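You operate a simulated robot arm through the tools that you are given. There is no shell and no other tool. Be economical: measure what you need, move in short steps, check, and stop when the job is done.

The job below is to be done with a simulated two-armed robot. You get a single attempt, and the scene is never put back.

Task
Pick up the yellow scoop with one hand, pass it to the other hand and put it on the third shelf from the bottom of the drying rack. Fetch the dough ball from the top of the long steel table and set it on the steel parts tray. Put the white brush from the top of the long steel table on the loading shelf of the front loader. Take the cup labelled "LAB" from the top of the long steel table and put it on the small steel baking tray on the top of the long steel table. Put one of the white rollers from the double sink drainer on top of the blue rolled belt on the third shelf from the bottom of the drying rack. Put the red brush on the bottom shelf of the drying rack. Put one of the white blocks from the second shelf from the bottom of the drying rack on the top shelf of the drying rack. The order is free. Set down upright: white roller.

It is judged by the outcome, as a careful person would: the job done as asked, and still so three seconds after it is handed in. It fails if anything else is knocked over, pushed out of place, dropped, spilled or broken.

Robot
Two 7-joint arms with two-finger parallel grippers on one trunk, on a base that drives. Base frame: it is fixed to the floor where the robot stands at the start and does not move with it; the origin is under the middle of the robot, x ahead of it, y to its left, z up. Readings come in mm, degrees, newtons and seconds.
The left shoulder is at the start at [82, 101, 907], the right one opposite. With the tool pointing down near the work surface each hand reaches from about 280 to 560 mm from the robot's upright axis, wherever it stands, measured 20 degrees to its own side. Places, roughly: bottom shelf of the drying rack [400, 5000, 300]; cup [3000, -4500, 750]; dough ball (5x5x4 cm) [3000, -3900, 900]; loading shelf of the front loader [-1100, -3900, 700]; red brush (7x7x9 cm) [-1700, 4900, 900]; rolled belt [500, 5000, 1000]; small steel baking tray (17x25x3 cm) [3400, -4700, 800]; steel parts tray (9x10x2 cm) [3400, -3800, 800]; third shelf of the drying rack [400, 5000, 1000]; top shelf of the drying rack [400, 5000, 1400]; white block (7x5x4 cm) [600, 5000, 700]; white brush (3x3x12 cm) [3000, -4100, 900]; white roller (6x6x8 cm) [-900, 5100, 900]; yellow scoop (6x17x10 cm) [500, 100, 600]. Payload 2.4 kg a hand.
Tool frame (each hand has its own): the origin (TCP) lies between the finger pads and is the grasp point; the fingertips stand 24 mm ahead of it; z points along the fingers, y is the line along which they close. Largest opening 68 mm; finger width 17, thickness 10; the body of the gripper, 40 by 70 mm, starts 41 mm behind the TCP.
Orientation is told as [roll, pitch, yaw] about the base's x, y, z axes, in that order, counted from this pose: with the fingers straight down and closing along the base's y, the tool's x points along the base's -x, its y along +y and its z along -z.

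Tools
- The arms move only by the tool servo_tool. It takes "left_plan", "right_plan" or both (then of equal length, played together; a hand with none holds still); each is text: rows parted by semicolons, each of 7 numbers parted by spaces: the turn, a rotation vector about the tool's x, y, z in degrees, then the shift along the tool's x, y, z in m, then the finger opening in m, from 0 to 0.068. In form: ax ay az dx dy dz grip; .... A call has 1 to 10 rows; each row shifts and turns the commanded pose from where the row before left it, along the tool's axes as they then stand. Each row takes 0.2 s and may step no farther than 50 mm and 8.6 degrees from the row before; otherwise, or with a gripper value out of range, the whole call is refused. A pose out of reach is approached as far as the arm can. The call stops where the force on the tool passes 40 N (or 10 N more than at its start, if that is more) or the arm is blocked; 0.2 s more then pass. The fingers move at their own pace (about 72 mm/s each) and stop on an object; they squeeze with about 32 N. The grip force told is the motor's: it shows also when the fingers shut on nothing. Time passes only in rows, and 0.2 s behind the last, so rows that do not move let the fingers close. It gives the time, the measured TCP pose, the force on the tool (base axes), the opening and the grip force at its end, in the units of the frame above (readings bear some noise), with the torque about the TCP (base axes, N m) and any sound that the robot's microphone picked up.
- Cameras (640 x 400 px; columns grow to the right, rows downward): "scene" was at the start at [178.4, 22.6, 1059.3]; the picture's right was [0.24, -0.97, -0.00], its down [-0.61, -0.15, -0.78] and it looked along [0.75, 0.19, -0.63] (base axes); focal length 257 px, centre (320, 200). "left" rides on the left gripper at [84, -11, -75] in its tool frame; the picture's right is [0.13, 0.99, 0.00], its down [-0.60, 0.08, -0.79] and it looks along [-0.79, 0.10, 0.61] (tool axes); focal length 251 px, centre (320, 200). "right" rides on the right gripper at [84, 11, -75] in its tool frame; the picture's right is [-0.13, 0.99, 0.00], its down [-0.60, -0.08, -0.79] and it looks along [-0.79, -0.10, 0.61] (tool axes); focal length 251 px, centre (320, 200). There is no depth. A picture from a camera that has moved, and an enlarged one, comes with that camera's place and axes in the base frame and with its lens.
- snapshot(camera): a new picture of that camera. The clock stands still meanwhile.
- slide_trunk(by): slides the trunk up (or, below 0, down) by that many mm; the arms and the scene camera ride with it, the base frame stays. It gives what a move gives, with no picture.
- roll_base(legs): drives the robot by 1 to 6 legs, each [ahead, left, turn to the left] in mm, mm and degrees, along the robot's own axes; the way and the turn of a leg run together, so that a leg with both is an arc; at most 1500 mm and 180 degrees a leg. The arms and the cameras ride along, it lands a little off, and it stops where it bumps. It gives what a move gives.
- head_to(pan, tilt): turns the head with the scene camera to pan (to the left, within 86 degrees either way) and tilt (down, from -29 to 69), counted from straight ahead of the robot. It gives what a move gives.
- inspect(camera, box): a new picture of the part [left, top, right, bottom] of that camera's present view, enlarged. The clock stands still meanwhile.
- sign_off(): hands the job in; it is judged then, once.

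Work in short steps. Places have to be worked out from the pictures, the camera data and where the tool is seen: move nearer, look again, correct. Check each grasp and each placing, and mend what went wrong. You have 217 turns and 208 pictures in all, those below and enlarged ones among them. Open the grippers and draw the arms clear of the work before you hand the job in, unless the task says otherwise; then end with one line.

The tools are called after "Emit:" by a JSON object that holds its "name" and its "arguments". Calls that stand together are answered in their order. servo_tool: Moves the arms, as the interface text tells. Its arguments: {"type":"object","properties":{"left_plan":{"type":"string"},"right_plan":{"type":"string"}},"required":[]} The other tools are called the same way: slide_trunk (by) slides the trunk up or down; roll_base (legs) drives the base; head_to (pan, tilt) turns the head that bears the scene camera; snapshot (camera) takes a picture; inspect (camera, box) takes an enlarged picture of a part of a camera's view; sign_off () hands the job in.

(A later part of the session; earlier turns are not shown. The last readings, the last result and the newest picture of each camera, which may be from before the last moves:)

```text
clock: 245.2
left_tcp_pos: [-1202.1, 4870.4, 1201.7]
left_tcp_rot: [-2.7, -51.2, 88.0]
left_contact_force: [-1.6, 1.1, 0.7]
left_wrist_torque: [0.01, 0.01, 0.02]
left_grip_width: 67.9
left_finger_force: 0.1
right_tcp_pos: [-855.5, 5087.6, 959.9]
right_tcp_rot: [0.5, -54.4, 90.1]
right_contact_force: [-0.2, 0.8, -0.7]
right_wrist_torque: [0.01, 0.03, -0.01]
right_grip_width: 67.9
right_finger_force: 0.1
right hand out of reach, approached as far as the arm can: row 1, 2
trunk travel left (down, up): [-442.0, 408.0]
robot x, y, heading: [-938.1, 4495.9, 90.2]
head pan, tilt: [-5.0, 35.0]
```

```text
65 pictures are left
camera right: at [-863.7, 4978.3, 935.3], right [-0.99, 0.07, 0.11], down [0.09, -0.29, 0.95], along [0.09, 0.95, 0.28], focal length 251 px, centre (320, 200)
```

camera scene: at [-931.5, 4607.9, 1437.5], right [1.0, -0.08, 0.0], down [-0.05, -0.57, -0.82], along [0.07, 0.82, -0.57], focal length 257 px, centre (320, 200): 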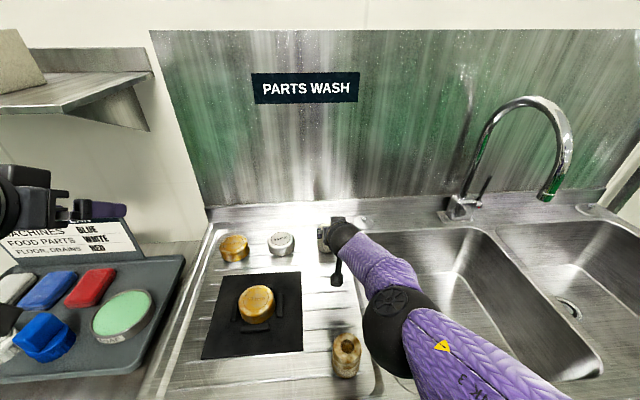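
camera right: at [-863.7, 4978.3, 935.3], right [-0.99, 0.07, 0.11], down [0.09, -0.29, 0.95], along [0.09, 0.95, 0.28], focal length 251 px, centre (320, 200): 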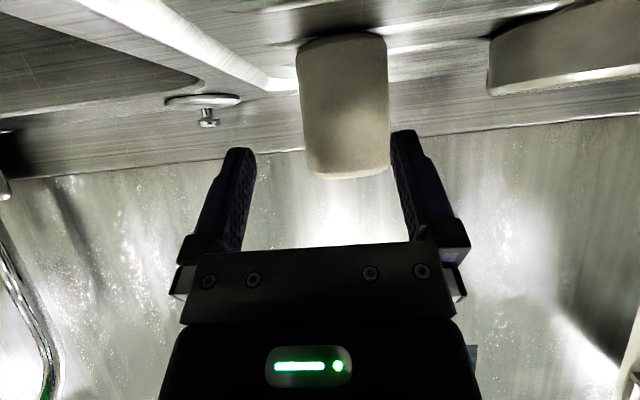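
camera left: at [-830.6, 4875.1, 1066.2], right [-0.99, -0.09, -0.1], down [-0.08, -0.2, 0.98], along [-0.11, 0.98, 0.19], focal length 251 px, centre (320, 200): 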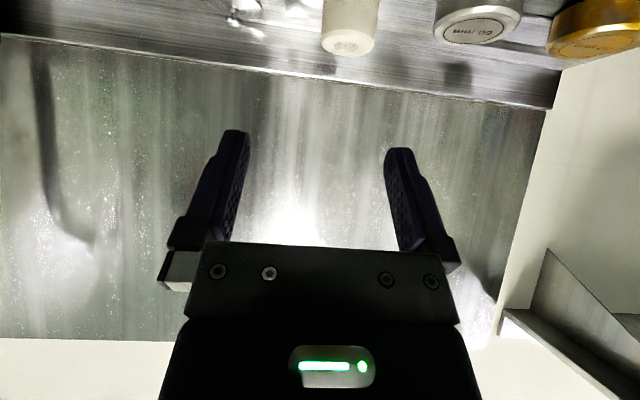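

The roller is 42 mm ahead and 12 mm to the left. I inch the base forward, watching for a bump.

Emit:
{"name": "roll_base", "arguments": {"legs": [[20, 12, 0]]}}

Emit:
{"name": "roll_base", "arguments": {"legs": [[20, 0, 0]]}}

Emit:
{"name": "snapshot", "arguments": {"camera": "right"}}

```text
clock: 246.1
left_tcp_pos: [-1216.0, 4890.9, 1202.6]
left_tcp_rot: [-2.8, -51.2, 88.2]
left_contact_force: [-0.1, 0.1, 0.7]
left_wrist_torque: [0.01, -0.01, -0.04]
left_grip_width: 68.1
left_finger_force: 0.1
right_tcp_pos: [-868.2, 5107.8, 959.6]
right_tcp_rot: [0.3, -54.3, 90.2]
right_contact_force: [-0.2, -0.5, 0.8]
right_wrist_torque: [0.0, 0.02, 0.0]
right_grip_width: 68.2
right_finger_force: 0.2
trunk travel left (down, up): [-442.0, 408.0]
robot x, y, heading: [-952.5, 4520.6, 90.3]
head pan, tilt: [-5.0, 35.0]
```

```text
clock: 246.9
left_tcp_pos: [-1214.1, 4899.6, 1201.8]
left_tcp_rot: [-2.9, -51.3, 88.1]
left_contact_force: [-0.2, 0.9, -0.4]
left_wrist_torque: [0.01, -0.04, -0.01]
left_grip_width: 67.9
left_finger_force: 0.1
right_tcp_pos: [-867.1, 5116.5, 959.7]
right_tcp_rot: [0.5, -54.4, 90.1]
right_contact_force: [0.6, -0.5, -0.3]
right_wrist_torque: [-0.02, 0.01, 0.04]
right_grip_width: 67.9
right_finger_force: 0.0
trunk travel left (down, up): [-442.0, 408.0]
robot x, y, heading: [-951.8, 4525.7, 90.1]
head pan, tilt: [-5.0, 35.0]
stopped in leg 1: the robot was blocked; the commanded pose is now the measured one
```

```text
64 pictures are left
camera right: at [-876.1, 5007.3, 935.3], right [-0.99, 0.06, 0.11], down [0.09, -0.29, 0.95], along [0.09, 0.95, 0.28], focal length 251 px, centre (320, 200)
```

right: 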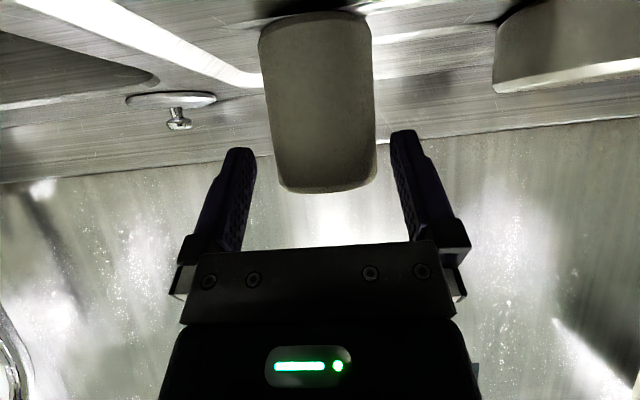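

The base is blocked at y 4528, but the finger pads already reach the roller's axis and it is centred. I close.

Emit:
{"name": "servo_tool", "arguments": {"right_plan": "0 0 0 0 0 0 0.055; 0 0 0 0 0 0 0.04; 0 0 0 0 0 0 0; 0 0 0 0 0 0 0; 0 0 0 0 0 0 0"}}

Emit:
{"name": "snapshot", "arguments": {"camera": "right"}}

```text
clock: 248.1
left_tcp_pos: [-1214.2, 4899.4, 1201.1]
left_tcp_rot: [-2.8, -51.1, 88.1]
left_contact_force: [0.7, 0.2, -0.5]
left_wrist_torque: [-0.03, 0.02, 0.0]
left_grip_width: 68.1
left_finger_force: 0.0
right_tcp_pos: [-866.9, 5117.6, 958.6]
right_tcp_rot: [0.5, -54.4, 90.2]
right_contact_force: [0.7, 0.1, -0.4]
right_wrist_torque: [0.0, -0.04, 0.03]
right_grip_width: 50.2
right_finger_force: 32.4
trunk travel left (down, up): [-442.0, 408.0]
robot x, y, heading: [-952.1, 4525.7, 90.4]
head pan, tilt: [-5.0, 35.0]
```

```text
63 pictures are left
camera right: at [-876.0, 5007.8, 935.2], right [-0.99, 0.07, 0.11], down [0.09, -0.29, 0.95], along [0.09, 0.95, 0.28], focal length 251 px, centre (320, 200)
```

right: 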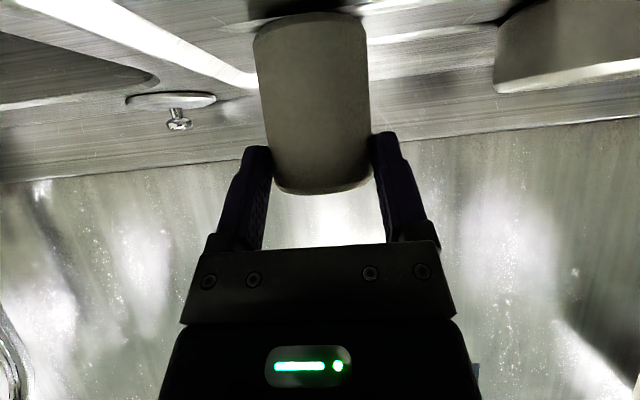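

The roller is gripped at 50.2 mm. I raise the trunk 140 mm, back off and drive to the rack.

Emit:
{"name": "slide_trunk", "arguments": {"by": 140}}

Emit:
{"name": "roll_base", "arguments": {"legs": [[-480, 0, 0], [0, -1380, 0]]}}

Emit:
{"name": "slide_trunk", "arguments": {"by": 130}}

Emit:
{"name": "snapshot", "arguments": {"camera": "scene"}}

Emit:
{"name": "snapshot", "arguments": {"camera": "right"}}

```text
clock: 249.8
left_tcp_pos: [-1215.3, 4900.4, 1342.3]
left_tcp_rot: [-2.9, -51.2, 88.1]
left_contact_force: [0.0, 0.6, 0.9]
left_wrist_torque: [-0.03, 0.02, 0.0]
left_grip_width: 67.9
left_finger_force: 0.0
right_tcp_pos: [-867.8, 5116.6, 1115.7]
right_tcp_rot: [0.5, -56.0, 90.2]
right_contact_force: [-0.7, -0.4, -1.8]
right_wrist_torque: [-0.05, 0.02, 0.01]
right_grip_width: 50.0
right_finger_force: 31.9
trunk travel left (down, up): [-582.0, 268.0]
robot x, y, heading: [-951.3, 4528.3, 90.2]
head pan, tilt: [-5.0, 35.0]
```

```text
clock: 259.1
left_tcp_pos: [170.0, 4417.1, 1341.4]
left_tcp_rot: [-2.8, -51.1, 87.2]
left_contact_force: [0.1, -0.5, 0.9]
left_wrist_torque: [-0.01, -0.01, 0.01]
left_grip_width: 67.8
left_finger_force: 0.1
right_tcp_pos: [521.1, 4626.4, 1116.8]
right_tcp_rot: [0.5, -56.1, 89.4]
right_contact_force: [0.4, -0.1, -1.4]
right_wrist_torque: [-0.02, 0.0, 0.0]
right_grip_width: 50.1
right_finger_force: 32.3
trunk travel left (down, up): [-582.0, 268.0]
robot x, y, heading: [427.8, 4040.0, 89.8]
head pan, tilt: [-5.0, 35.0]
```

```text
clock: 260.7
left_tcp_pos: [169.6, 4415.1, 1471.8]
left_tcp_rot: [-2.8, -51.2, 87.3]
left_contact_force: [-0.8, 0.1, 0.6]
left_wrist_torque: [0.01, -0.02, -0.01]
left_grip_width: 67.7
left_finger_force: 0.0
right_tcp_pos: [520.0, 4626.1, 1251.3]
right_tcp_rot: [0.5, -56.4, 89.3]
right_contact_force: [0.1, -0.6, -1.2]
right_wrist_torque: [-0.01, -0.03, 0.0]
right_grip_width: 50.0
right_finger_force: 31.8
trunk travel left (down, up): [-712.0, 138.0]
robot x, y, heading: [430.5, 4037.1, 89.4]
head pan, tilt: [-5.0, 35.0]
```

```text
62 pictures are left
camera scene: at [437.0, 4138.8, 1657.7], right [1.0, -0.1, 0.0], down [-0.05, -0.57, -0.82], along [0.08, 0.82, -0.57], focal length 257 px, centre (320, 200)
```

scene: 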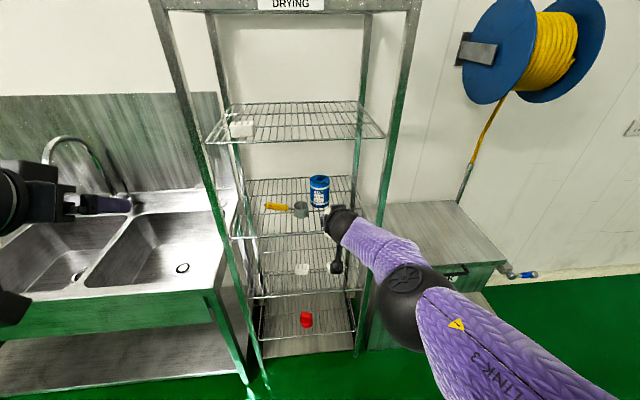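

```text
61 pictures are left
camera right: at [510.5, 4517.6, 1222.2], right [-0.99, 0.07, 0.11], down [0.08, -0.33, 0.94], along [0.11, 0.94, 0.32], focal length 251 px, centre (320, 200)
```

right: 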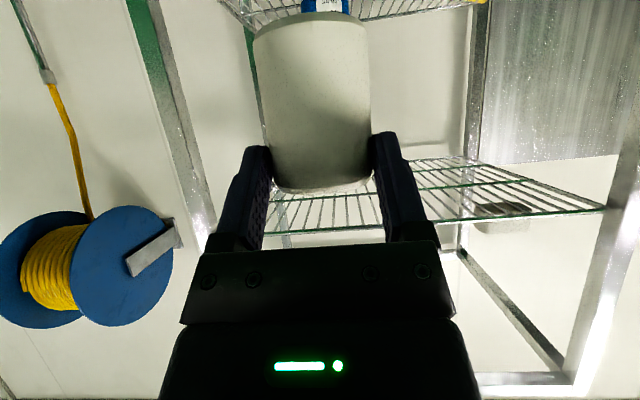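

The belt is at about (520, 5042), with its top near z 1128. At this pitch the wrist would hit the top shelf. I therefore set the roller down at the front of the third shelf first and regrip it level.

Emit:
{"name": "slide_trunk", "arguments": {"by": -110}}

Emit:
{"name": "roll_base", "arguments": {"legs": [[240, -58, 0.6]]}}

Emit:
{"name": "snapshot", "arguments": {"camera": "scene"}}

Emit:
{"name": "snapshot", "arguments": {"camera": "right"}}

```text
clock: 262.1
left_tcp_pos: [170.3, 4415.3, 1361.8]
left_tcp_rot: [-2.8, -51.3, 87.3]
left_contact_force: [1.6, -0.3, 0.0]
left_wrist_torque: [-0.01, -0.03, -0.02]
left_grip_width: 67.9
left_finger_force: 0.1
right_tcp_pos: [521.8, 4625.4, 1140.5]
right_tcp_rot: [0.5, -56.4, 89.5]
right_contact_force: [-0.5, -0.1, -1.0]
right_wrist_torque: [-0.06, 0.01, 0.0]
right_grip_width: 50.1
right_finger_force: 32.2
trunk travel left (down, up): [-602.0, 248.0]
robot x, y, heading: [428.1, 4035.5, 89.5]
head pan, tilt: [-5.0, 35.0]
```

```text
clock: 263.9
left_tcp_pos: [227.5, 4653.9, 1362.0]
left_tcp_rot: [-2.7, -51.3, 87.8]
left_contact_force: [0.1, 0.3, 0.1]
left_wrist_torque: [-0.05, 0.01, 0.02]
left_grip_width: 67.8
left_finger_force: 0.1
right_tcp_pos: [577.3, 4866.6, 1139.7]
right_tcp_rot: [0.4, -56.4, 89.8]
right_contact_force: [0.1, 0.7, -1.8]
right_wrist_torque: [-0.06, 0.0, 0.01]
right_grip_width: 50.2
right_finger_force: 31.8
trunk travel left (down, up): [-602.0, 248.0]
robot x, y, heading: [487.6, 4278.4, 90.0]
head pan, tilt: [-5.0, 35.0]
```

```text
60 pictures are left
camera scene: at [497.0, 4382.0, 1547.7], right [1.0, -0.09, 0.0], down [-0.05, -0.57, -0.82], along [0.07, 0.82, -0.57], focal length 257 px, centre (320, 200)
```

scene: 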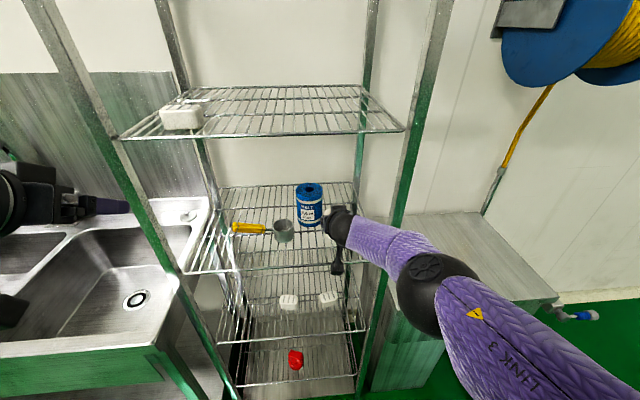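

```text
59 pictures are left
camera right: at [567.5, 4758.1, 1111.9], right [-0.99, 0.07, 0.11], down [0.09, -0.33, 0.94], along [0.1, 0.94, 0.32], focal length 251 px, centre (320, 200)
```

right: 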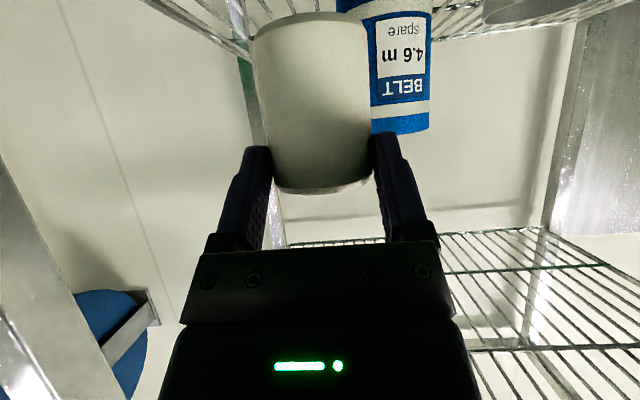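

Belt confirmed at about (517, 5047) with its top at z≈1132. I level the roller by 2° and lower it onto the front of the third shelf.

Emit:
{"name": "servo_tool", "arguments": {"right_plan": "0 2 0 0 0 0 0; 0 0 0 0 0 0 0"}}

Emit:
{"name": "slide_trunk", "arguments": {"by": -40}}

Emit:
{"name": "slide_trunk", "arguments": {"by": -6}}

```text
clock: 264.5
left_tcp_pos: [226.8, 4652.4, 1361.8]
left_tcp_rot: [-2.9, -51.2, 87.8]
left_contact_force: [0.0, 0.5, -0.5]
left_wrist_torque: [-0.01, 0.03, -0.01]
left_grip_width: 68.3
left_finger_force: 0.1
right_tcp_pos: [577.2, 4864.9, 1141.5]
right_tcp_rot: [0.5, -54.5, 90.0]
right_contact_force: [1.0, 0.0, -1.9]
right_wrist_torque: [-0.03, 0.0, -0.02]
right_grip_width: 49.8
right_finger_force: 32.4
trunk travel left (down, up): [-602.0, 248.0]
robot x, y, heading: [489.6, 4275.8, 90.1]
head pan, tilt: [-5.0, 35.0]
```

```text
clock: 265.4
left_tcp_pos: [226.3, 4652.6, 1322.5]
left_tcp_rot: [-2.8, -51.3, 87.8]
left_contact_force: [1.0, -0.4, 0.1]
left_wrist_torque: [0.0, 0.0, -0.02]
left_grip_width: 68.1
left_finger_force: 0.1
right_tcp_pos: [576.6, 4867.0, 1101.2]
right_tcp_rot: [0.6, -54.5, 89.9]
right_contact_force: [0.4, 0.3, -1.4]
right_wrist_torque: [-0.02, -0.03, -0.02]
right_grip_width: 50.0
right_finger_force: 32.2
trunk travel left (down, up): [-562.0, 288.0]
robot x, y, heading: [485.0, 4279.0, 90.2]
head pan, tilt: [-5.0, 35.0]
```

```text
clock: 265.9
left_tcp_pos: [228.1, 4652.0, 1315.2]
left_tcp_rot: [-2.9, -51.2, 87.8]
left_contact_force: [-0.4, 0.3, -0.6]
left_wrist_torque: [-0.04, 0.02, -0.03]
left_grip_width: 67.7
left_finger_force: 0.0
right_tcp_pos: [577.1, 4865.0, 1093.6]
right_tcp_rot: [0.5, -54.5, 89.9]
right_contact_force: [-0.2, -0.2, -1.8]
right_wrist_torque: [0.0, 0.0, 0.01]
right_grip_width: 50.0
right_finger_force: 32.3
trunk travel left (down, up): [-556.0, 294.0]
robot x, y, heading: [486.9, 4279.5, 90.0]
head pan, tilt: [-5.0, 35.0]
```

Emit:
{"name": "slide_trunk", "arguments": {"by": -4}}

Emit:
{"name": "slide_trunk", "arguments": {"by": -3}}

Emit:
{"name": "snapshot", "arguments": {"camera": "right"}}

```text
clock: 266.4
left_tcp_pos: [227.1, 4652.0, 1311.9]
left_tcp_rot: [-2.8, -51.2, 87.7]
left_contact_force: [0.2, -0.2, 0.3]
left_wrist_torque: [0.01, 0.02, 0.0]
left_grip_width: 68.1
left_finger_force: 0.0
right_tcp_pos: [576.0, 4864.9, 1089.9]
right_tcp_rot: [0.5, -54.5, 89.9]
right_contact_force: [0.5, -0.1, -1.7]
right_wrist_torque: [-0.08, -0.01, -0.01]
right_grip_width: 49.9
right_finger_force: 32.1
trunk travel left (down, up): [-552.0, 298.0]
robot x, y, heading: [486.0, 4278.0, 89.9]
head pan, tilt: [-5.0, 35.0]
```

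```text
clock: 267.0
left_tcp_pos: [227.6, 4652.6, 1307.6]
left_tcp_rot: [-2.8, -51.2, 87.9]
left_contact_force: [-0.7, -1.1, 0.5]
left_wrist_torque: [-0.03, -0.03, 0.0]
left_grip_width: 68.1
left_finger_force: 0.0
right_tcp_pos: [578.3, 4866.3, 1087.6]
right_tcp_rot: [0.4, -54.5, 89.9]
right_contact_force: [0.1, 0.0, -0.6]
right_wrist_torque: [-0.02, -0.02, -0.04]
right_grip_width: 50.0
right_finger_force: 31.9
trunk travel left (down, up): [-549.0, 301.0]
robot x, y, heading: [490.2, 4278.5, 90.2]
head pan, tilt: [-5.0, 35.0]
```

```text
58 pictures are left
camera right: at [567.3, 4756.4, 1063.2], right [-0.99, 0.07, 0.11], down [0.09, -0.29, 0.95], along [0.1, 0.95, 0.29], focal length 251 px, centre (320, 200)
```

right: 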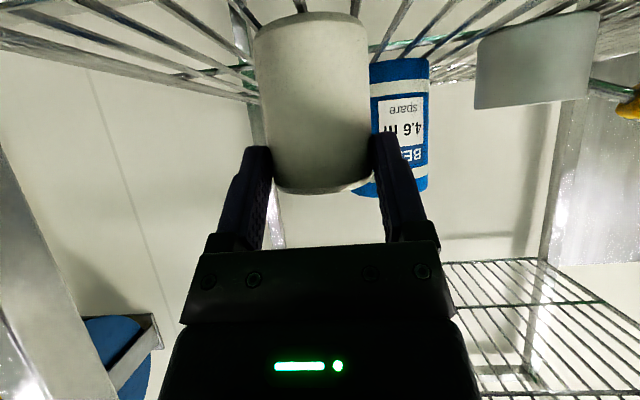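

Emit:
{"name": "slide_trunk", "arguments": {"by": -3}}

Emit:
{"name": "slide_trunk", "arguments": {"by": -2}}

```text
clock: 267.5
left_tcp_pos: [227.6, 4652.7, 1306.2]
left_tcp_rot: [-2.8, -51.2, 87.8]
left_contact_force: [0.1, -0.3, -0.8]
left_wrist_torque: [0.02, -0.01, 0.02]
left_grip_width: 68.1
left_finger_force: 0.1
right_tcp_pos: [577.3, 4866.1, 1084.4]
right_tcp_rot: [0.5, -54.5, 89.9]
right_contact_force: [-0.8, -0.3, -1.4]
right_wrist_torque: [-0.01, -0.04, -0.01]
right_grip_width: 49.9
right_finger_force: 31.8
trunk travel left (down, up): [-546.0, 304.0]
robot x, y, heading: [486.9, 4278.1, 90.2]
head pan, tilt: [-5.0, 35.0]
```

```text
clock: 268.0
left_tcp_pos: [227.3, 4651.6, 1304.5]
left_tcp_rot: [-2.8, -51.3, 87.8]
left_contact_force: [0.6, -0.5, 0.4]
left_wrist_torque: [0.01, -0.01, 0.0]
left_grip_width: 68.3
left_finger_force: 0.1
right_tcp_pos: [576.4, 4865.7, 1085.8]
right_tcp_rot: [0.4, -54.7, 89.8]
right_contact_force: [-0.4, 2.7, 13.8]
right_wrist_torque: [0.2, -0.24, 0.08]
right_grip_width: 50.0
right_finger_force: 31.2
trunk travel left (down, up): [-544.0, 306.0]
robot x, y, heading: [487.8, 4272.8, 90.2]
head pan, tilt: [-5.0, 35.0]
```

Contact. I release and draw back along the fingers.

Emit:
{"name": "servo_tool", "arguments": {"right_plan": "0 0 0 0 0 0 0.058; 0 0 0 0 0 0 0.066; 0 0 0 0 0 0 0.068; 0 0 0 0 0 -0.025 0.068; 0 0 0 0 0 -0.035 0.068; 0 0 0 0 0 -0.035 0.068; 0 0 0 0 0 0 0.068"}}

Emit:
{"name": "snapshot", "arguments": {"camera": "right"}}

```text
clock: 269.6
left_tcp_pos: [227.3, 4653.6, 1304.1]
left_tcp_rot: [-3.0, -51.2, 87.8]
left_contact_force: [-0.2, 0.3, 0.9]
left_wrist_torque: [0.0, 0.0, -0.01]
left_grip_width: 68.0
left_finger_force: 0.1
right_tcp_pos: [576.1, 4789.5, 1138.1]
right_tcp_rot: [0.5, -54.6, 89.8]
right_contact_force: [0.4, 0.0, 0.7]
right_wrist_torque: [0.0, 0.0, 0.0]
right_grip_width: 68.1
right_finger_force: 0.0
trunk travel left (down, up): [-544.0, 306.0]
robot x, y, heading: [489.3, 4273.7, 89.9]
head pan, tilt: [-5.0, 35.0]
```

```text
57 pictures are left
camera right: at [566.7, 4680.2, 1113.8], right [-0.99, 0.07, 0.11], down [0.08, -0.3, 0.95], along [0.1, 0.95, 0.29], focal length 251 px, centre (320, 200)
```

right: 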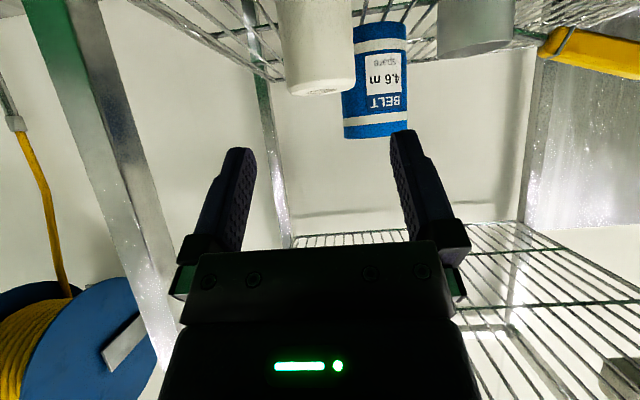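

The roller stands at about (577, 4879). I pitch the hand to nearly level, lower it in front of the shelf and check alignment.

Emit:
{"name": "servo_tool", "arguments": {"right_plan": "0 -7.6 0 0 0 0 0.068; 0 -7.6 0 0 0 0 0.068; 0 -7.6 0 0 0 0 0.068; 0 -7.6 0 0 0 0 0.068; 0 0 0 0.034 0 -0.003 0.068; 0 0 0 0.034 0 -0.003 0.068; 0 0 0 0 0 0 0.068"}}

Emit:
{"name": "snapshot", "arguments": {"camera": "right"}}

Emit:
{"name": "snapshot", "arguments": {"camera": "scene"}}

```text
clock: 271.2
left_tcp_pos: [227.5, 4652.3, 1305.0]
left_tcp_rot: [-2.9, -51.1, 87.8]
left_contact_force: [-0.1, -0.6, -0.3]
left_wrist_torque: [0.01, 0.02, 0.01]
left_grip_width: 68.0
left_finger_force: 0.1
right_tcp_pos: [576.9, 4775.6, 1119.7]
right_tcp_rot: [0.6, -62.1, 89.8]
right_contact_force: [-0.1, 0.1, 0.1]
right_wrist_torque: [0.0, 0.01, 0.01]
right_grip_width: 67.8
right_finger_force: 0.1
right hand out of reach, approached as far as the arm can: row 2, 3, 4, 5, 6
trunk travel left (down, up): [-544.0, 306.0]
robot x, y, heading: [487.9, 4276.7, 90.1]
head pan, tilt: [-5.0, 35.0]
```

```text
56 pictures are left
camera right: at [566.9, 4671.2, 1079.4], right [-0.99, 0.06, 0.12], down [0.08, -0.42, 0.9], along [0.1, 0.91, 0.41], focal length 251 px, centre (320, 200)
```

right: 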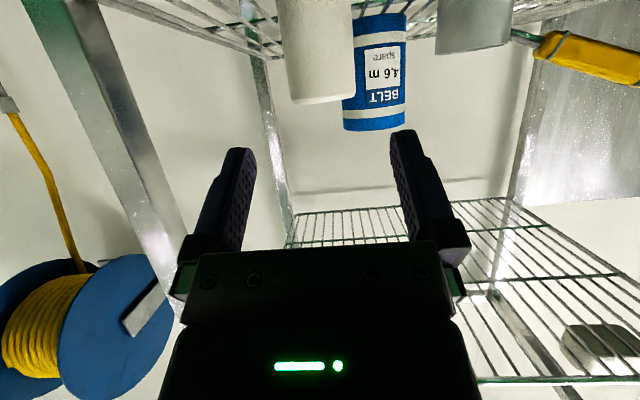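

```text
55 pictures are left
camera scene: at [496.8, 4383.8, 1489.7], right [1.0, -0.09, 0.0], down [-0.05, -0.57, -0.82], along [0.07, 0.82, -0.57], focal length 257 px, centre (320, 200)
```

scene: 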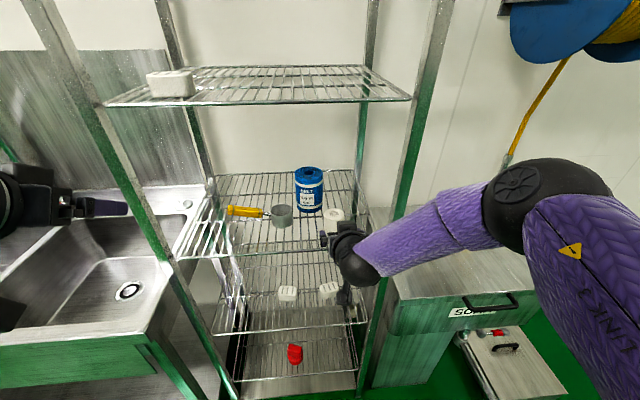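

The wrist is limited because the shoulder is too high. I lower the trunk 250 mm while in front of the rack, then raise the hand and level it.

Emit:
{"name": "slide_trunk", "arguments": {"by": -250}}

Emit:
{"name": "servo_tool", "arguments": {"right_plan": "0 -4 0 -0.04 0 -0.018 0.068; 0 -4 0 -0.04 0 -0.018 0.068; 0 -4 0 -0.042 0 -0.015 0.068; 0 -4 0 -0.045 0 -0.01 0.068; 0 -4 0 -0.045 0 -0.005 0.068; 0 -3 0 0 0 0 0.068; 0 0 0 0 0 0 0.068"}}

Emit:
{"name": "snapshot", "arguments": {"camera": "right"}}

```text
clock: 273.8
left_tcp_pos: [227.3, 4651.3, 1054.7]
left_tcp_rot: [-2.8, -51.2, 87.8]
left_contact_force: [0.8, -0.6, -0.6]
left_wrist_torque: [0.04, 0.01, -0.01]
left_grip_width: 67.8
left_finger_force: 0.0
right_tcp_pos: [578.4, 4775.4, 839.2]
right_tcp_rot: [0.2, -58.1, 90.0]
right_contact_force: [-0.9, -0.3, 0.5]
right_wrist_torque: [0.02, 0.01, 0.01]
right_grip_width: 68.0
right_finger_force: 0.0
trunk travel left (down, up): [-294.0, 556.0]
robot x, y, heading: [491.1, 4279.5, 90.1]
head pan, tilt: [-5.0, 35.0]
```

```text
clock: 275.4
left_tcp_pos: [227.3, 4653.6, 1053.9]
left_tcp_rot: [-2.7, -51.2, 87.8]
left_contact_force: [-1.1, -0.4, 0.1]
left_wrist_torque: [0.0, 0.0, 0.01]
left_grip_width: 68.0
left_finger_force: 0.2
right_tcp_pos: [578.4, 4801.2, 1062.9]
right_tcp_rot: [0.7, -81.1, 89.4]
right_contact_force: [-0.2, 0.4, 0.1]
right_wrist_torque: [0.03, -0.02, -0.01]
right_grip_width: 68.0
right_finger_force: 0.0
trunk travel left (down, up): [-294.0, 556.0]
robot x, y, heading: [488.3, 4277.6, 89.8]
head pan, tilt: [-5.0, 35.0]
```

```text
54 pictures are left
camera right: at [569.1, 4715.3, 991.4], right [-0.99, 0.02, 0.13], down [0.08, -0.69, 0.72], along [0.1, 0.72, 0.68], focal length 251 px, centre (320, 200)
```

right: 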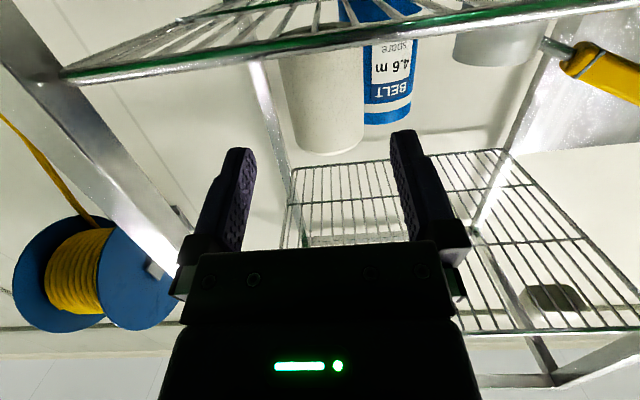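

The hand is level enough at −81° and aligned within 3 mm. I move in 71 mm and grip.

Emit:
{"name": "servo_tool", "arguments": {"right_plan": "0 0 0 -0.004 0.0035 0.023 0.068; 0 0 0 -0.004 0 0.024 0.068; 0 0 0 -0.003 0 0.023 0.068; 0 0 0 0 0 0 0.068; 0 0 0 0 0 0 0.05; 0 0 0 0 0 0 0; 0 0 0 0 0 0 0; 0 0 0 0 0 0 0"}}

Emit:
{"name": "snapshot", "arguments": {"camera": "right"}}

```text
clock: 277.2
left_tcp_pos: [228.4, 4652.4, 1053.4]
left_tcp_rot: [-2.8, -51.2, 87.8]
left_contact_force: [0.9, 0.2, 0.1]
left_wrist_torque: [-0.02, 0.0, -0.01]
left_grip_width: 68.0
left_finger_force: 0.0
right_tcp_pos: [576.5, 4872.9, 1062.5]
right_tcp_rot: [0.7, -81.1, 89.4]
right_contact_force: [-0.3, 0.0, 0.4]
right_wrist_torque: [0.02, 0.01, -0.02]
right_grip_width: 50.1
right_finger_force: 32.4
trunk travel left (down, up): [-294.0, 556.0]
robot x, y, heading: [489.5, 4278.5, 90.1]
head pan, tilt: [-5.0, 35.0]
```

```text
53 pictures are left
camera right: at [566.0, 4785.8, 991.1], right [-0.99, 0.02, 0.13], down [0.08, -0.69, 0.72], along [0.1, 0.72, 0.68], focal length 251 px, centre (320, 200)
```

right: 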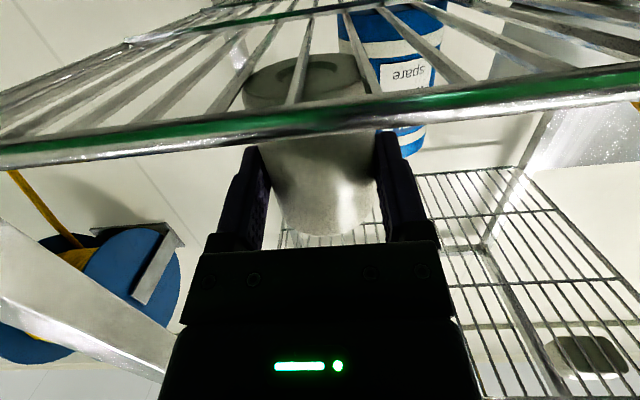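

The roller is gripped again. I lift it straight up with the trunk.

Emit:
{"name": "slide_trunk", "arguments": {"by": 145}}

Emit:
{"name": "snapshot", "arguments": {"camera": "right"}}

Emit:
{"name": "snapshot", "arguments": {"camera": "scene"}}

```text
clock: 278.9
left_tcp_pos: [227.2, 4653.0, 1198.9]
left_tcp_rot: [-2.9, -51.3, 87.7]
left_contact_force: [0.2, 0.4, 0.5]
left_wrist_torque: [-0.01, -0.02, -0.01]
left_grip_width: 67.9
left_finger_force: 0.1
right_tcp_pos: [574.4, 4872.0, 1207.2]
right_tcp_rot: [0.7, -81.1, 89.4]
right_contact_force: [0.4, 0.0, -2.2]
right_wrist_torque: [-0.04, -0.03, -0.02]
right_grip_width: 50.1
right_finger_force: 32.1
trunk travel left (down, up): [-439.0, 411.0]
robot x, y, heading: [493.8, 4279.0, 89.9]
head pan, tilt: [-5.0, 35.0]
```

```text
52 pictures are left
camera right: at [565.3, 4785.4, 1135.3], right [-0.99, 0.02, 0.13], down [0.08, -0.69, 0.72], along [0.1, 0.72, 0.68], focal length 251 px, centre (320, 200)
```

right: 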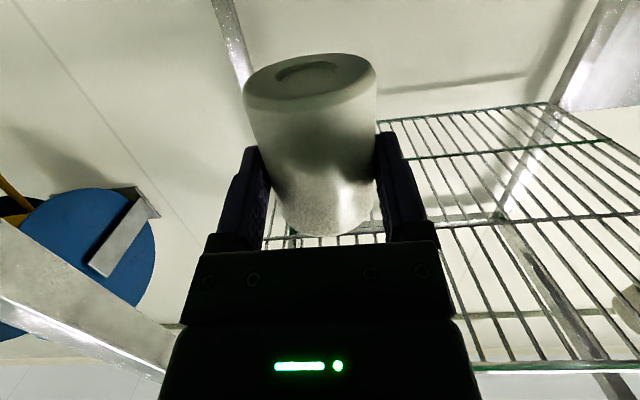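

```text
51 pictures are left
camera scene: at [496.8, 4393.7, 1384.1], right [1.0, -0.09, 0.0], down [-0.05, -0.57, -0.82], along [0.07, 0.82, -0.57], focal length 257 px, centre (320, 200)
```

scene: 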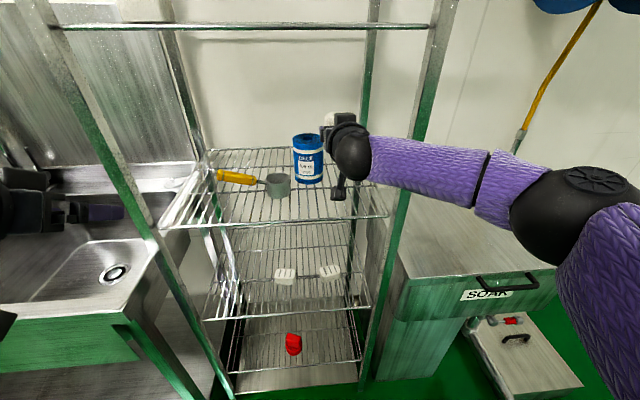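

The forearm lies sideways and would strike the right post going in. I back the base off 150 mm and stretch the arm forward to straighten it.

Emit:
{"name": "roll_base", "arguments": {"legs": [[-150, 0, 0]]}}

Emit:
{"name": "servo_tool", "arguments": {"right_plan": "0 0 0 -0.005 0.01 0.03 0; 0 0 0 -0.005 0.01 0.03 0; 0 0 0 -0.005 0.01 0.03 0; 0 0 0 -0.005 0.01 0.03 0; 0 0 0 -0.005 0 0.03 0; 0 0 0 0 0 0 0"}}

Emit:
{"name": "snapshot", "arguments": {"camera": "scene"}}

```text
clock: 280.3
left_tcp_pos: [226.4, 4501.8, 1199.0]
left_tcp_rot: [-2.7, -51.3, 87.7]
left_contact_force: [0.6, -0.5, 0.2]
left_wrist_torque: [0.03, -0.01, 0.03]
left_grip_width: 67.9
left_finger_force: 0.0
right_tcp_pos: [575.0, 4721.0, 1207.3]
right_tcp_rot: [0.8, -81.2, 89.3]
right_contact_force: [0.3, 0.6, -2.3]
right_wrist_torque: [-0.04, -0.03, 0.0]
right_grip_width: 50.1
right_finger_force: 31.7
trunk travel left (down, up): [-439.0, 411.0]
robot x, y, heading: [491.3, 4125.0, 90.0]
head pan, tilt: [-5.0, 35.0]
```

```text
clock: 281.7
left_tcp_pos: [226.4, 4502.5, 1199.1]
left_tcp_rot: [-2.9, -51.2, 87.7]
left_contact_force: [0.2, -1.0, 0.2]
left_wrist_torque: [-0.01, -0.01, -0.01]
left_grip_width: 67.9
left_finger_force: 0.1
right_tcp_pos: [563.5, 4776.6, 1205.3]
right_tcp_rot: [1.1, -81.3, 89.2]
right_contact_force: [-0.8, 0.2, -1.4]
right_wrist_torque: [0.0, 0.03, 0.02]
right_grip_width: 49.9
right_finger_force: 31.5
right hand out of reach, approached as far as the arm can: row 2, 3, 4, 5
trunk travel left (down, up): [-439.0, 411.0]
robot x, y, heading: [486.5, 4125.0, 89.9]
head pan, tilt: [-5.0, 35.0]
```

```text
50 pictures are left
camera scene: at [496.7, 4243.2, 1384.2], right [1.0, -0.09, 0.0], down [-0.05, -0.57, -0.82], along [0.07, 0.82, -0.57], focal length 257 px, centre (320, 200)
```

scene: 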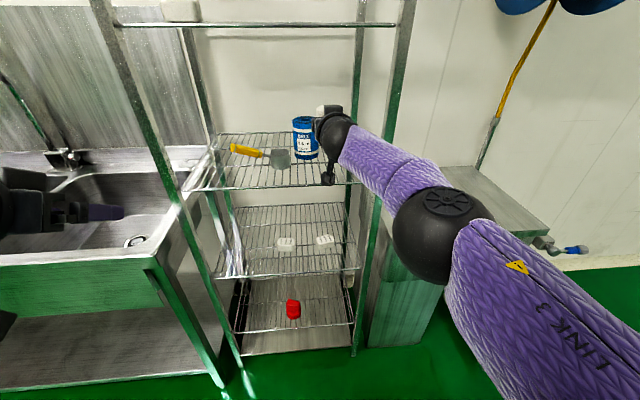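

The arm is straight now, with 652 mm of reach. I move the left hand outward and back, then come in with the base turned 10° right so the elbow stays clear of the post.

Emit:
{"name": "servo_tool", "arguments": {"left_plan": "0 0 0 0 0.04 0 0.05; 0 0 0 0 0.04 0 0.03; 0 0 0 0.02 0.02 -0.03 0.02; 0 0 0 0.02 0.02 -0.03 0.02; 0 0 0 0 0 0 0.02"}}

Emit:
{"name": "roll_base", "arguments": {"legs": [[110, 150, -10]]}}

Emit:
{"name": "snapshot", "arguments": {"camera": "scene"}}

```text
clock: 282.9
left_tcp_pos: [99.8, 4440.3, 1200.5]
left_tcp_rot: [-2.8, -51.1, 87.7]
left_contact_force: [0.5, 0.3, 0.0]
left_wrist_torque: [-0.02, 0.0, 0.01]
left_grip_width: 20.1
left_finger_force: 0.0
right_tcp_pos: [562.6, 4777.3, 1206.0]
right_tcp_rot: [0.9, -81.1, 89.1]
right_contact_force: [-0.5, 0.1, -1.4]
right_wrist_torque: [0.03, -0.01, 0.0]
right_grip_width: 50.2
right_finger_force: 32.0
trunk travel left (down, up): [-439.0, 411.0]
robot x, y, heading: [486.7, 4125.4, 89.7]
head pan, tilt: [-5.0, 35.0]
```

```text
clock: 284.4
left_tcp_pos: [26.6, 4628.5, 1200.6]
left_tcp_rot: [-2.9, -51.2, 77.1]
left_contact_force: [0.2, -0.6, -0.3]
left_wrist_torque: [-0.01, -0.01, -0.01]
left_grip_width: 19.7
left_finger_force: 0.0
right_tcp_pos: [545.1, 4874.8, 1204.1]
right_tcp_rot: [0.8, -81.2, 78.6]
right_contact_force: [0.1, 0.2, -2.0]
right_wrist_torque: [0.0, -0.01, -0.02]
right_grip_width: 50.4
right_finger_force: 31.5
trunk travel left (down, up): [-439.0, 411.0]
robot x, y, heading: [348.7, 4249.3, 79.3]
head pan, tilt: [-5.0, 35.0]
```

```text
49 pictures are left
camera scene: at [379.3, 4362.8, 1384.2], right [0.96, -0.27, 0.0], down [-0.16, -0.55, -0.82], along [0.22, 0.79, -0.57], focal length 257 px, centre (320, 200)
```

scene: 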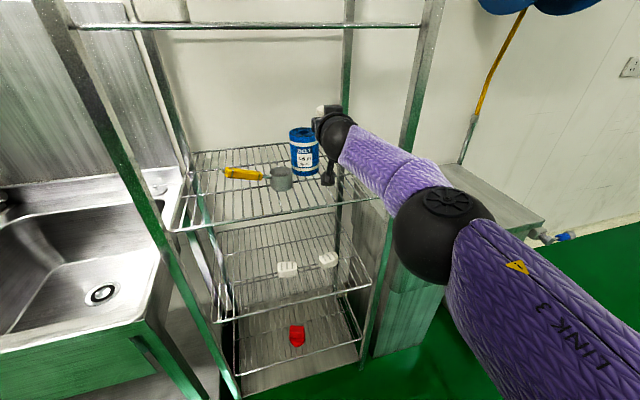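

The belt is at about (515, 5041). I continue in with the roller bottom near z 1154, above the belt top.

Emit:
{"name": "roll_base", "arguments": {"legs": [[100, 60, 0]]}}

Emit:
{"name": "snapshot", "arguments": {"camera": "scene"}}

Emit:
{"name": "snapshot", "arguments": {"camera": "right"}}

```text
clock: 285.6
left_tcp_pos: [-14.9, 4738.9, 1200.9]
left_tcp_rot: [-2.8, -51.2, 77.0]
left_contact_force: [-0.2, 1.4, -0.3]
left_wrist_torque: [-0.02, -0.04, -0.01]
left_grip_width: 20.1
left_finger_force: 0.1
right_tcp_pos: [503.0, 4985.0, 1205.0]
right_tcp_rot: [0.7, -81.0, 78.8]
right_contact_force: [-0.4, 0.5, -1.2]
right_wrist_torque: [0.0, -0.02, -0.01]
right_grip_width: 50.1
right_finger_force: 32.9
trunk travel left (down, up): [-439.0, 411.0]
robot x, y, heading: [311.9, 4359.1, 79.4]
head pan, tilt: [-5.0, 35.0]
```

```text
48 pictures are left
camera scene: at [338.0, 4472.9, 1384.1], right [0.96, -0.27, 0.0], down [-0.16, -0.55, -0.82], along [0.22, 0.79, -0.57], focal length 257 px, centre (320, 200)
```

scene: 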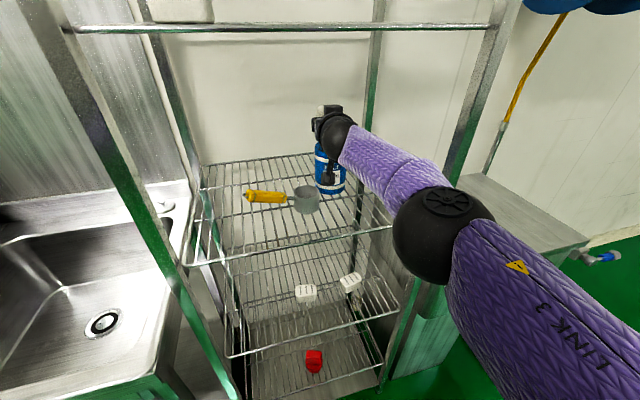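

```text
47 pictures are left
camera right: at [476.2, 4901.9, 1133.9], right [-0.97, 0.2, 0.13], down [-0.05, -0.69, 0.72], along [0.23, 0.69, 0.68], focal length 251 px, centre (320, 200)
```

right: 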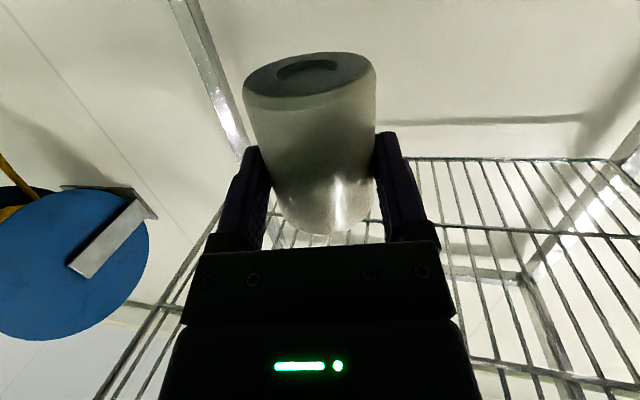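

Emit:
{"name": "inspect", "arguments": {"camera": "scene", "box": [280, 80, 400, 210]}}

```text
3.08 times, centred on (340, 145) of scene
camera zoom: at [338.0, 4472.9, 1384.1], right [0.96, -0.27, 0.0], down [-0.16, -0.55, -0.82], along [0.22, 0.79, -0.57], focal length 790 px, centre (258, 369)
```

zoom: 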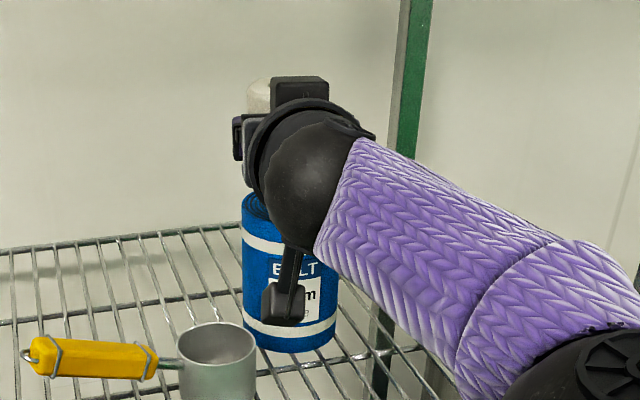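

Belt centre ≈ (520, 5043). I move the last 53 mm forward and check.

Emit:
{"name": "roll_base", "arguments": {"legs": [[53, -6, 0]]}}

Emit:
{"name": "inspect", "arguments": {"camera": "scene", "box": [270, 60, 410, 210]}}

```text
clock: 286.6
left_tcp_pos: [2.3, 4790.3, 1199.9]
left_tcp_rot: [-2.8, -51.2, 77.0]
left_contact_force: [-0.2, -0.4, 0.6]
left_wrist_torque: [-0.02, -0.03, -0.01]
left_grip_width: 20.0
left_finger_force: 0.0
right_tcp_pos: [518.4, 5035.4, 1206.4]
right_tcp_rot: [1.0, -81.1, 78.5]
right_contact_force: [0.1, 0.3, -1.3]
right_wrist_torque: [-0.03, 0.01, -0.01]
right_grip_width: 50.0
right_finger_force: 32.2
trunk travel left (down, up): [-439.0, 411.0]
robot x, y, heading: [325.7, 4408.7, 79.2]
head pan, tilt: [-5.0, 35.0]
```

```text
2.67 times, centred on (340, 135) of scene
camera zoom: at [354.5, 4524.1, 1384.1], right [0.96, -0.27, 0.0], down [-0.16, -0.55, -0.82], along [0.22, 0.79, -0.57], focal length 685 px, centre (267, 373)
```

zoom: 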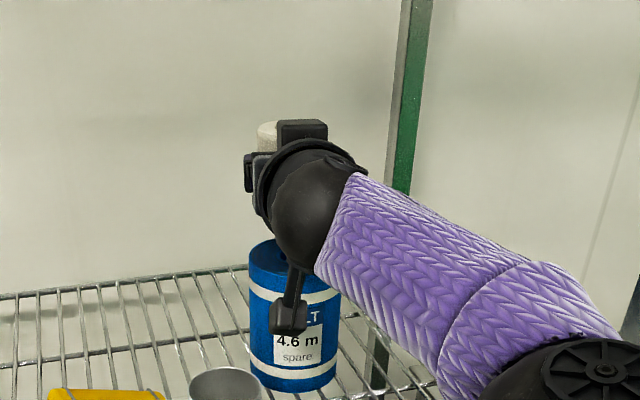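

The projection shows the roller within about 4 mm of the belt's axis. I lower with the trunk in small steps.

Emit:
{"name": "slide_trunk", "arguments": {"by": -18}}

Emit:
{"name": "slide_trunk", "arguments": {"by": -4}}

Emit:
{"name": "slide_trunk", "arguments": {"by": -3}}

```text
clock: 287.2
left_tcp_pos: [2.4, 4789.0, 1183.2]
left_tcp_rot: [-2.8, -51.1, 77.1]
left_contact_force: [0.1, 0.2, 0.8]
left_wrist_torque: [0.02, -0.03, 0.0]
left_grip_width: 20.1
left_finger_force: 0.0
right_tcp_pos: [518.5, 5035.3, 1188.1]
right_tcp_rot: [1.0, -81.2, 78.5]
right_contact_force: [-0.3, -0.1, -1.9]
right_wrist_torque: [-0.01, -0.01, 0.0]
right_grip_width: 50.3
right_finger_force: 32.5
trunk travel left (down, up): [-421.0, 429.0]
robot x, y, heading: [327.2, 4405.5, 79.4]
head pan, tilt: [-5.0, 35.0]
```

```text
clock: 287.7
left_tcp_pos: [1.1, 4788.6, 1179.5]
left_tcp_rot: [-2.9, -51.1, 77.2]
left_contact_force: [0.2, 0.2, -0.4]
left_wrist_torque: [0.01, 0.01, 0.0]
left_grip_width: 19.7
left_finger_force: 0.1
right_tcp_pos: [518.0, 5034.5, 1184.0]
right_tcp_rot: [1.1, -81.1, 78.4]
right_contact_force: [-0.2, 0.0, -2.1]
right_wrist_torque: [0.0, 0.01, -0.01]
right_grip_width: 50.0
right_finger_force: 32.2
trunk travel left (down, up): [-417.0, 433.0]
robot x, y, heading: [324.3, 4411.4, 79.4]
head pan, tilt: [-5.0, 35.0]
```

```text
clock: 288.3
left_tcp_pos: [2.7, 4790.4, 1175.2]
left_tcp_rot: [-2.8, -51.2, 77.0]
left_contact_force: [-0.1, -0.2, 0.0]
left_wrist_torque: [0.01, 0.02, -0.01]
left_grip_width: 20.2
left_finger_force: 0.0
right_tcp_pos: [518.7, 5034.5, 1180.8]
right_tcp_rot: [0.8, -81.2, 78.7]
right_contact_force: [-0.3, -0.2, -1.9]
right_wrist_torque: [-0.02, 0.04, 0.02]
right_grip_width: 50.1
right_finger_force: 32.5
trunk travel left (down, up): [-414.0, 436.0]
robot x, y, heading: [325.9, 4408.6, 79.0]
head pan, tilt: [-5.0, 35.0]
```

Emit:
{"name": "slide_trunk", "arguments": {"by": -4}}

Emit:
{"name": "slide_trunk", "arguments": {"by": -4}}

Emit:
{"name": "slide_trunk", "arguments": {"by": -3}}

```text
clock: 288.8
left_tcp_pos: [2.9, 4788.6, 1172.2]
left_tcp_rot: [-2.8, -51.2, 77.1]
left_contact_force: [0.2, 0.2, 0.2]
left_wrist_torque: [0.03, 0.0, -0.03]
left_grip_width: 20.1
left_finger_force: 0.1
right_tcp_pos: [518.4, 5034.2, 1177.3]
right_tcp_rot: [0.9, -81.2, 78.6]
right_contact_force: [-0.1, 1.4, 5.2]
right_wrist_torque: [0.1, -0.03, 0.06]
right_grip_width: 50.3
right_finger_force: 32.0
trunk travel left (down, up): [-410.0, 440.0]
robot x, y, heading: [322.7, 4409.5, 79.2]
head pan, tilt: [-5.0, 35.0]
```

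```text
clock: 289.3
left_tcp_pos: [1.6, 4786.8, 1168.3]
left_tcp_rot: [-2.9, -51.3, 77.2]
left_contact_force: [0.7, 0.5, 0.5]
left_wrist_torque: [-0.01, -0.01, 0.0]
left_grip_width: 20.2
left_finger_force: 0.1
right_tcp_pos: [517.9, 5034.2, 1175.2]
right_tcp_rot: [0.8, -81.5, 78.7]
right_contact_force: [0.3, 8.7, 29.6]
right_wrist_torque: [0.47, -0.15, 0.04]
right_grip_width: 50.4
right_finger_force: 31.8
trunk travel left (down, up): [-406.0, 444.0]
robot x, y, heading: [322.8, 4410.3, 79.2]
head pan, tilt: [-5.0, 35.0]
```

```text
clock: 289.8
left_tcp_pos: [1.6, 4787.0, 1165.9]
left_tcp_rot: [-2.9, -51.3, 77.1]
left_contact_force: [0.6, -0.2, -0.8]
left_wrist_torque: [0.01, -0.01, 0.02]
left_grip_width: 20.0
left_finger_force: 0.0
right_tcp_pos: [518.0, 5033.3, 1172.0]
right_tcp_rot: [0.7, -81.4, 78.8]
right_contact_force: [1.6, 2.8, 28.0]
right_wrist_torque: [0.47, -0.15, -0.02]
right_grip_width: 50.1
right_finger_force: 32.7
trunk travel left (down, up): [-403.0, 447.0]
robot x, y, heading: [326.4, 4410.5, 79.4]
head pan, tilt: [-5.0, 35.0]
```

The roller is on the belt. I relieve the extra pressure by 5 mm and then open.

Emit:
{"name": "slide_trunk", "arguments": {"by": 5}}

Emit:
{"name": "servo_tool", "arguments": {"right_plan": "0 0 0 0 0 0 0.056; 0 0 0 0 0 0 0.062; 0 0 0 0 0 0 0.068; 0 0 0 0 0 0 0.068"}}

Emit:
{"name": "inspect", "arguments": {"camera": "scene", "box": [270, 60, 410, 210]}}

```text
clock: 290.4
left_tcp_pos: [1.8, 4789.4, 1168.7]
left_tcp_rot: [-2.9, -51.2, 77.1]
left_contact_force: [0.5, 0.2, -0.7]
left_wrist_torque: [0.01, 0.02, 0.01]
left_grip_width: 20.2
left_finger_force: 0.0
right_tcp_pos: [517.3, 5034.7, 1173.2]
right_tcp_rot: [1.3, -81.1, 78.3]
right_contact_force: [-0.4, -0.9, -0.8]
right_wrist_torque: [0.0, 0.01, 0.01]
right_grip_width: 49.9
right_finger_force: 32.2
trunk travel left (down, up): [-408.0, 442.0]
robot x, y, heading: [326.3, 4407.3, 79.7]
head pan, tilt: [-5.0, 35.0]
```

```text
clock: 291.4
left_tcp_pos: [0.6, 4788.8, 1169.6]
left_tcp_rot: [-2.8, -51.1, 77.1]
left_contact_force: [-0.3, -0.2, -0.3]
left_wrist_torque: [0.0, 0.03, 0.0]
left_grip_width: 20.2
left_finger_force: 0.0
right_tcp_pos: [518.0, 5035.0, 1174.7]
right_tcp_rot: [1.0, -81.2, 78.5]
right_contact_force: [-0.5, -0.6, -0.1]
right_wrist_torque: [0.0, 0.03, 0.0]
right_grip_width: 67.9
right_finger_force: 0.0
trunk travel left (down, up): [-408.0, 442.0]
robot x, y, heading: [324.6, 4409.9, 79.3]
head pan, tilt: [-5.0, 35.0]
```

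```text
2.67 times, centred on (340, 135) of scene
camera zoom: at [354.8, 4526.8, 1353.0], right [0.96, -0.27, 0.0], down [-0.16, -0.55, -0.82], along [0.22, 0.79, -0.57], focal length 685 px, centre (267, 373)
```

zoom: 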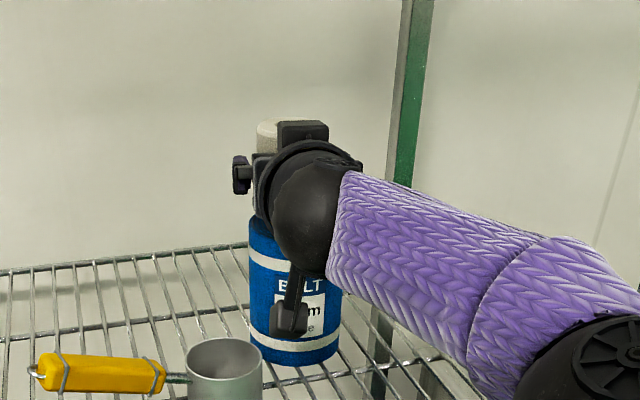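

The roller stands on the belt. I back the base straight out along the hand's direction.

Emit:
{"name": "roll_base", "arguments": {"legs": [[-120, 1, 0]]}}

Emit:
{"name": "inspect", "arguments": {"camera": "scene", "box": [240, 60, 420, 220]}}

```text
clock: 292.6
left_tcp_pos: [-21.7, 4671.6, 1170.0]
left_tcp_rot: [-2.8, -51.2, 77.1]
left_contact_force: [-0.4, -0.6, -0.6]
left_wrist_torque: [-0.02, 0.0, -0.03]
left_grip_width: 20.2
left_finger_force: 0.1
right_tcp_pos: [494.5, 4918.1, 1174.9]
right_tcp_rot: [1.0, -81.2, 78.5]
right_contact_force: [-0.4, 0.0, 0.1]
right_wrist_torque: [0.03, -0.04, 0.0]
right_grip_width: 68.0
right_finger_force: 0.0
trunk travel left (down, up): [-408.0, 442.0]
robot x, y, heading: [304.0, 4291.3, 79.2]
head pan, tilt: [-5.0, 35.0]
```

```text
2.50 times, centred on (330, 140) of scene
camera zoom: at [331.5, 4409.1, 1353.1], right [0.96, -0.27, 0.0], down [-0.15, -0.55, -0.82], along [0.22, 0.79, -0.57], focal length 642 px, centre (295, 350)
```

zoom: 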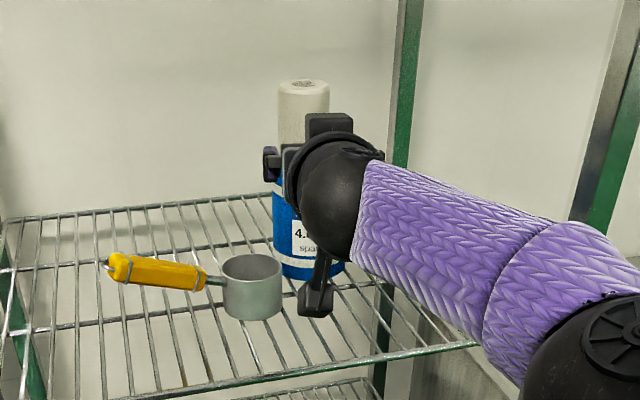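

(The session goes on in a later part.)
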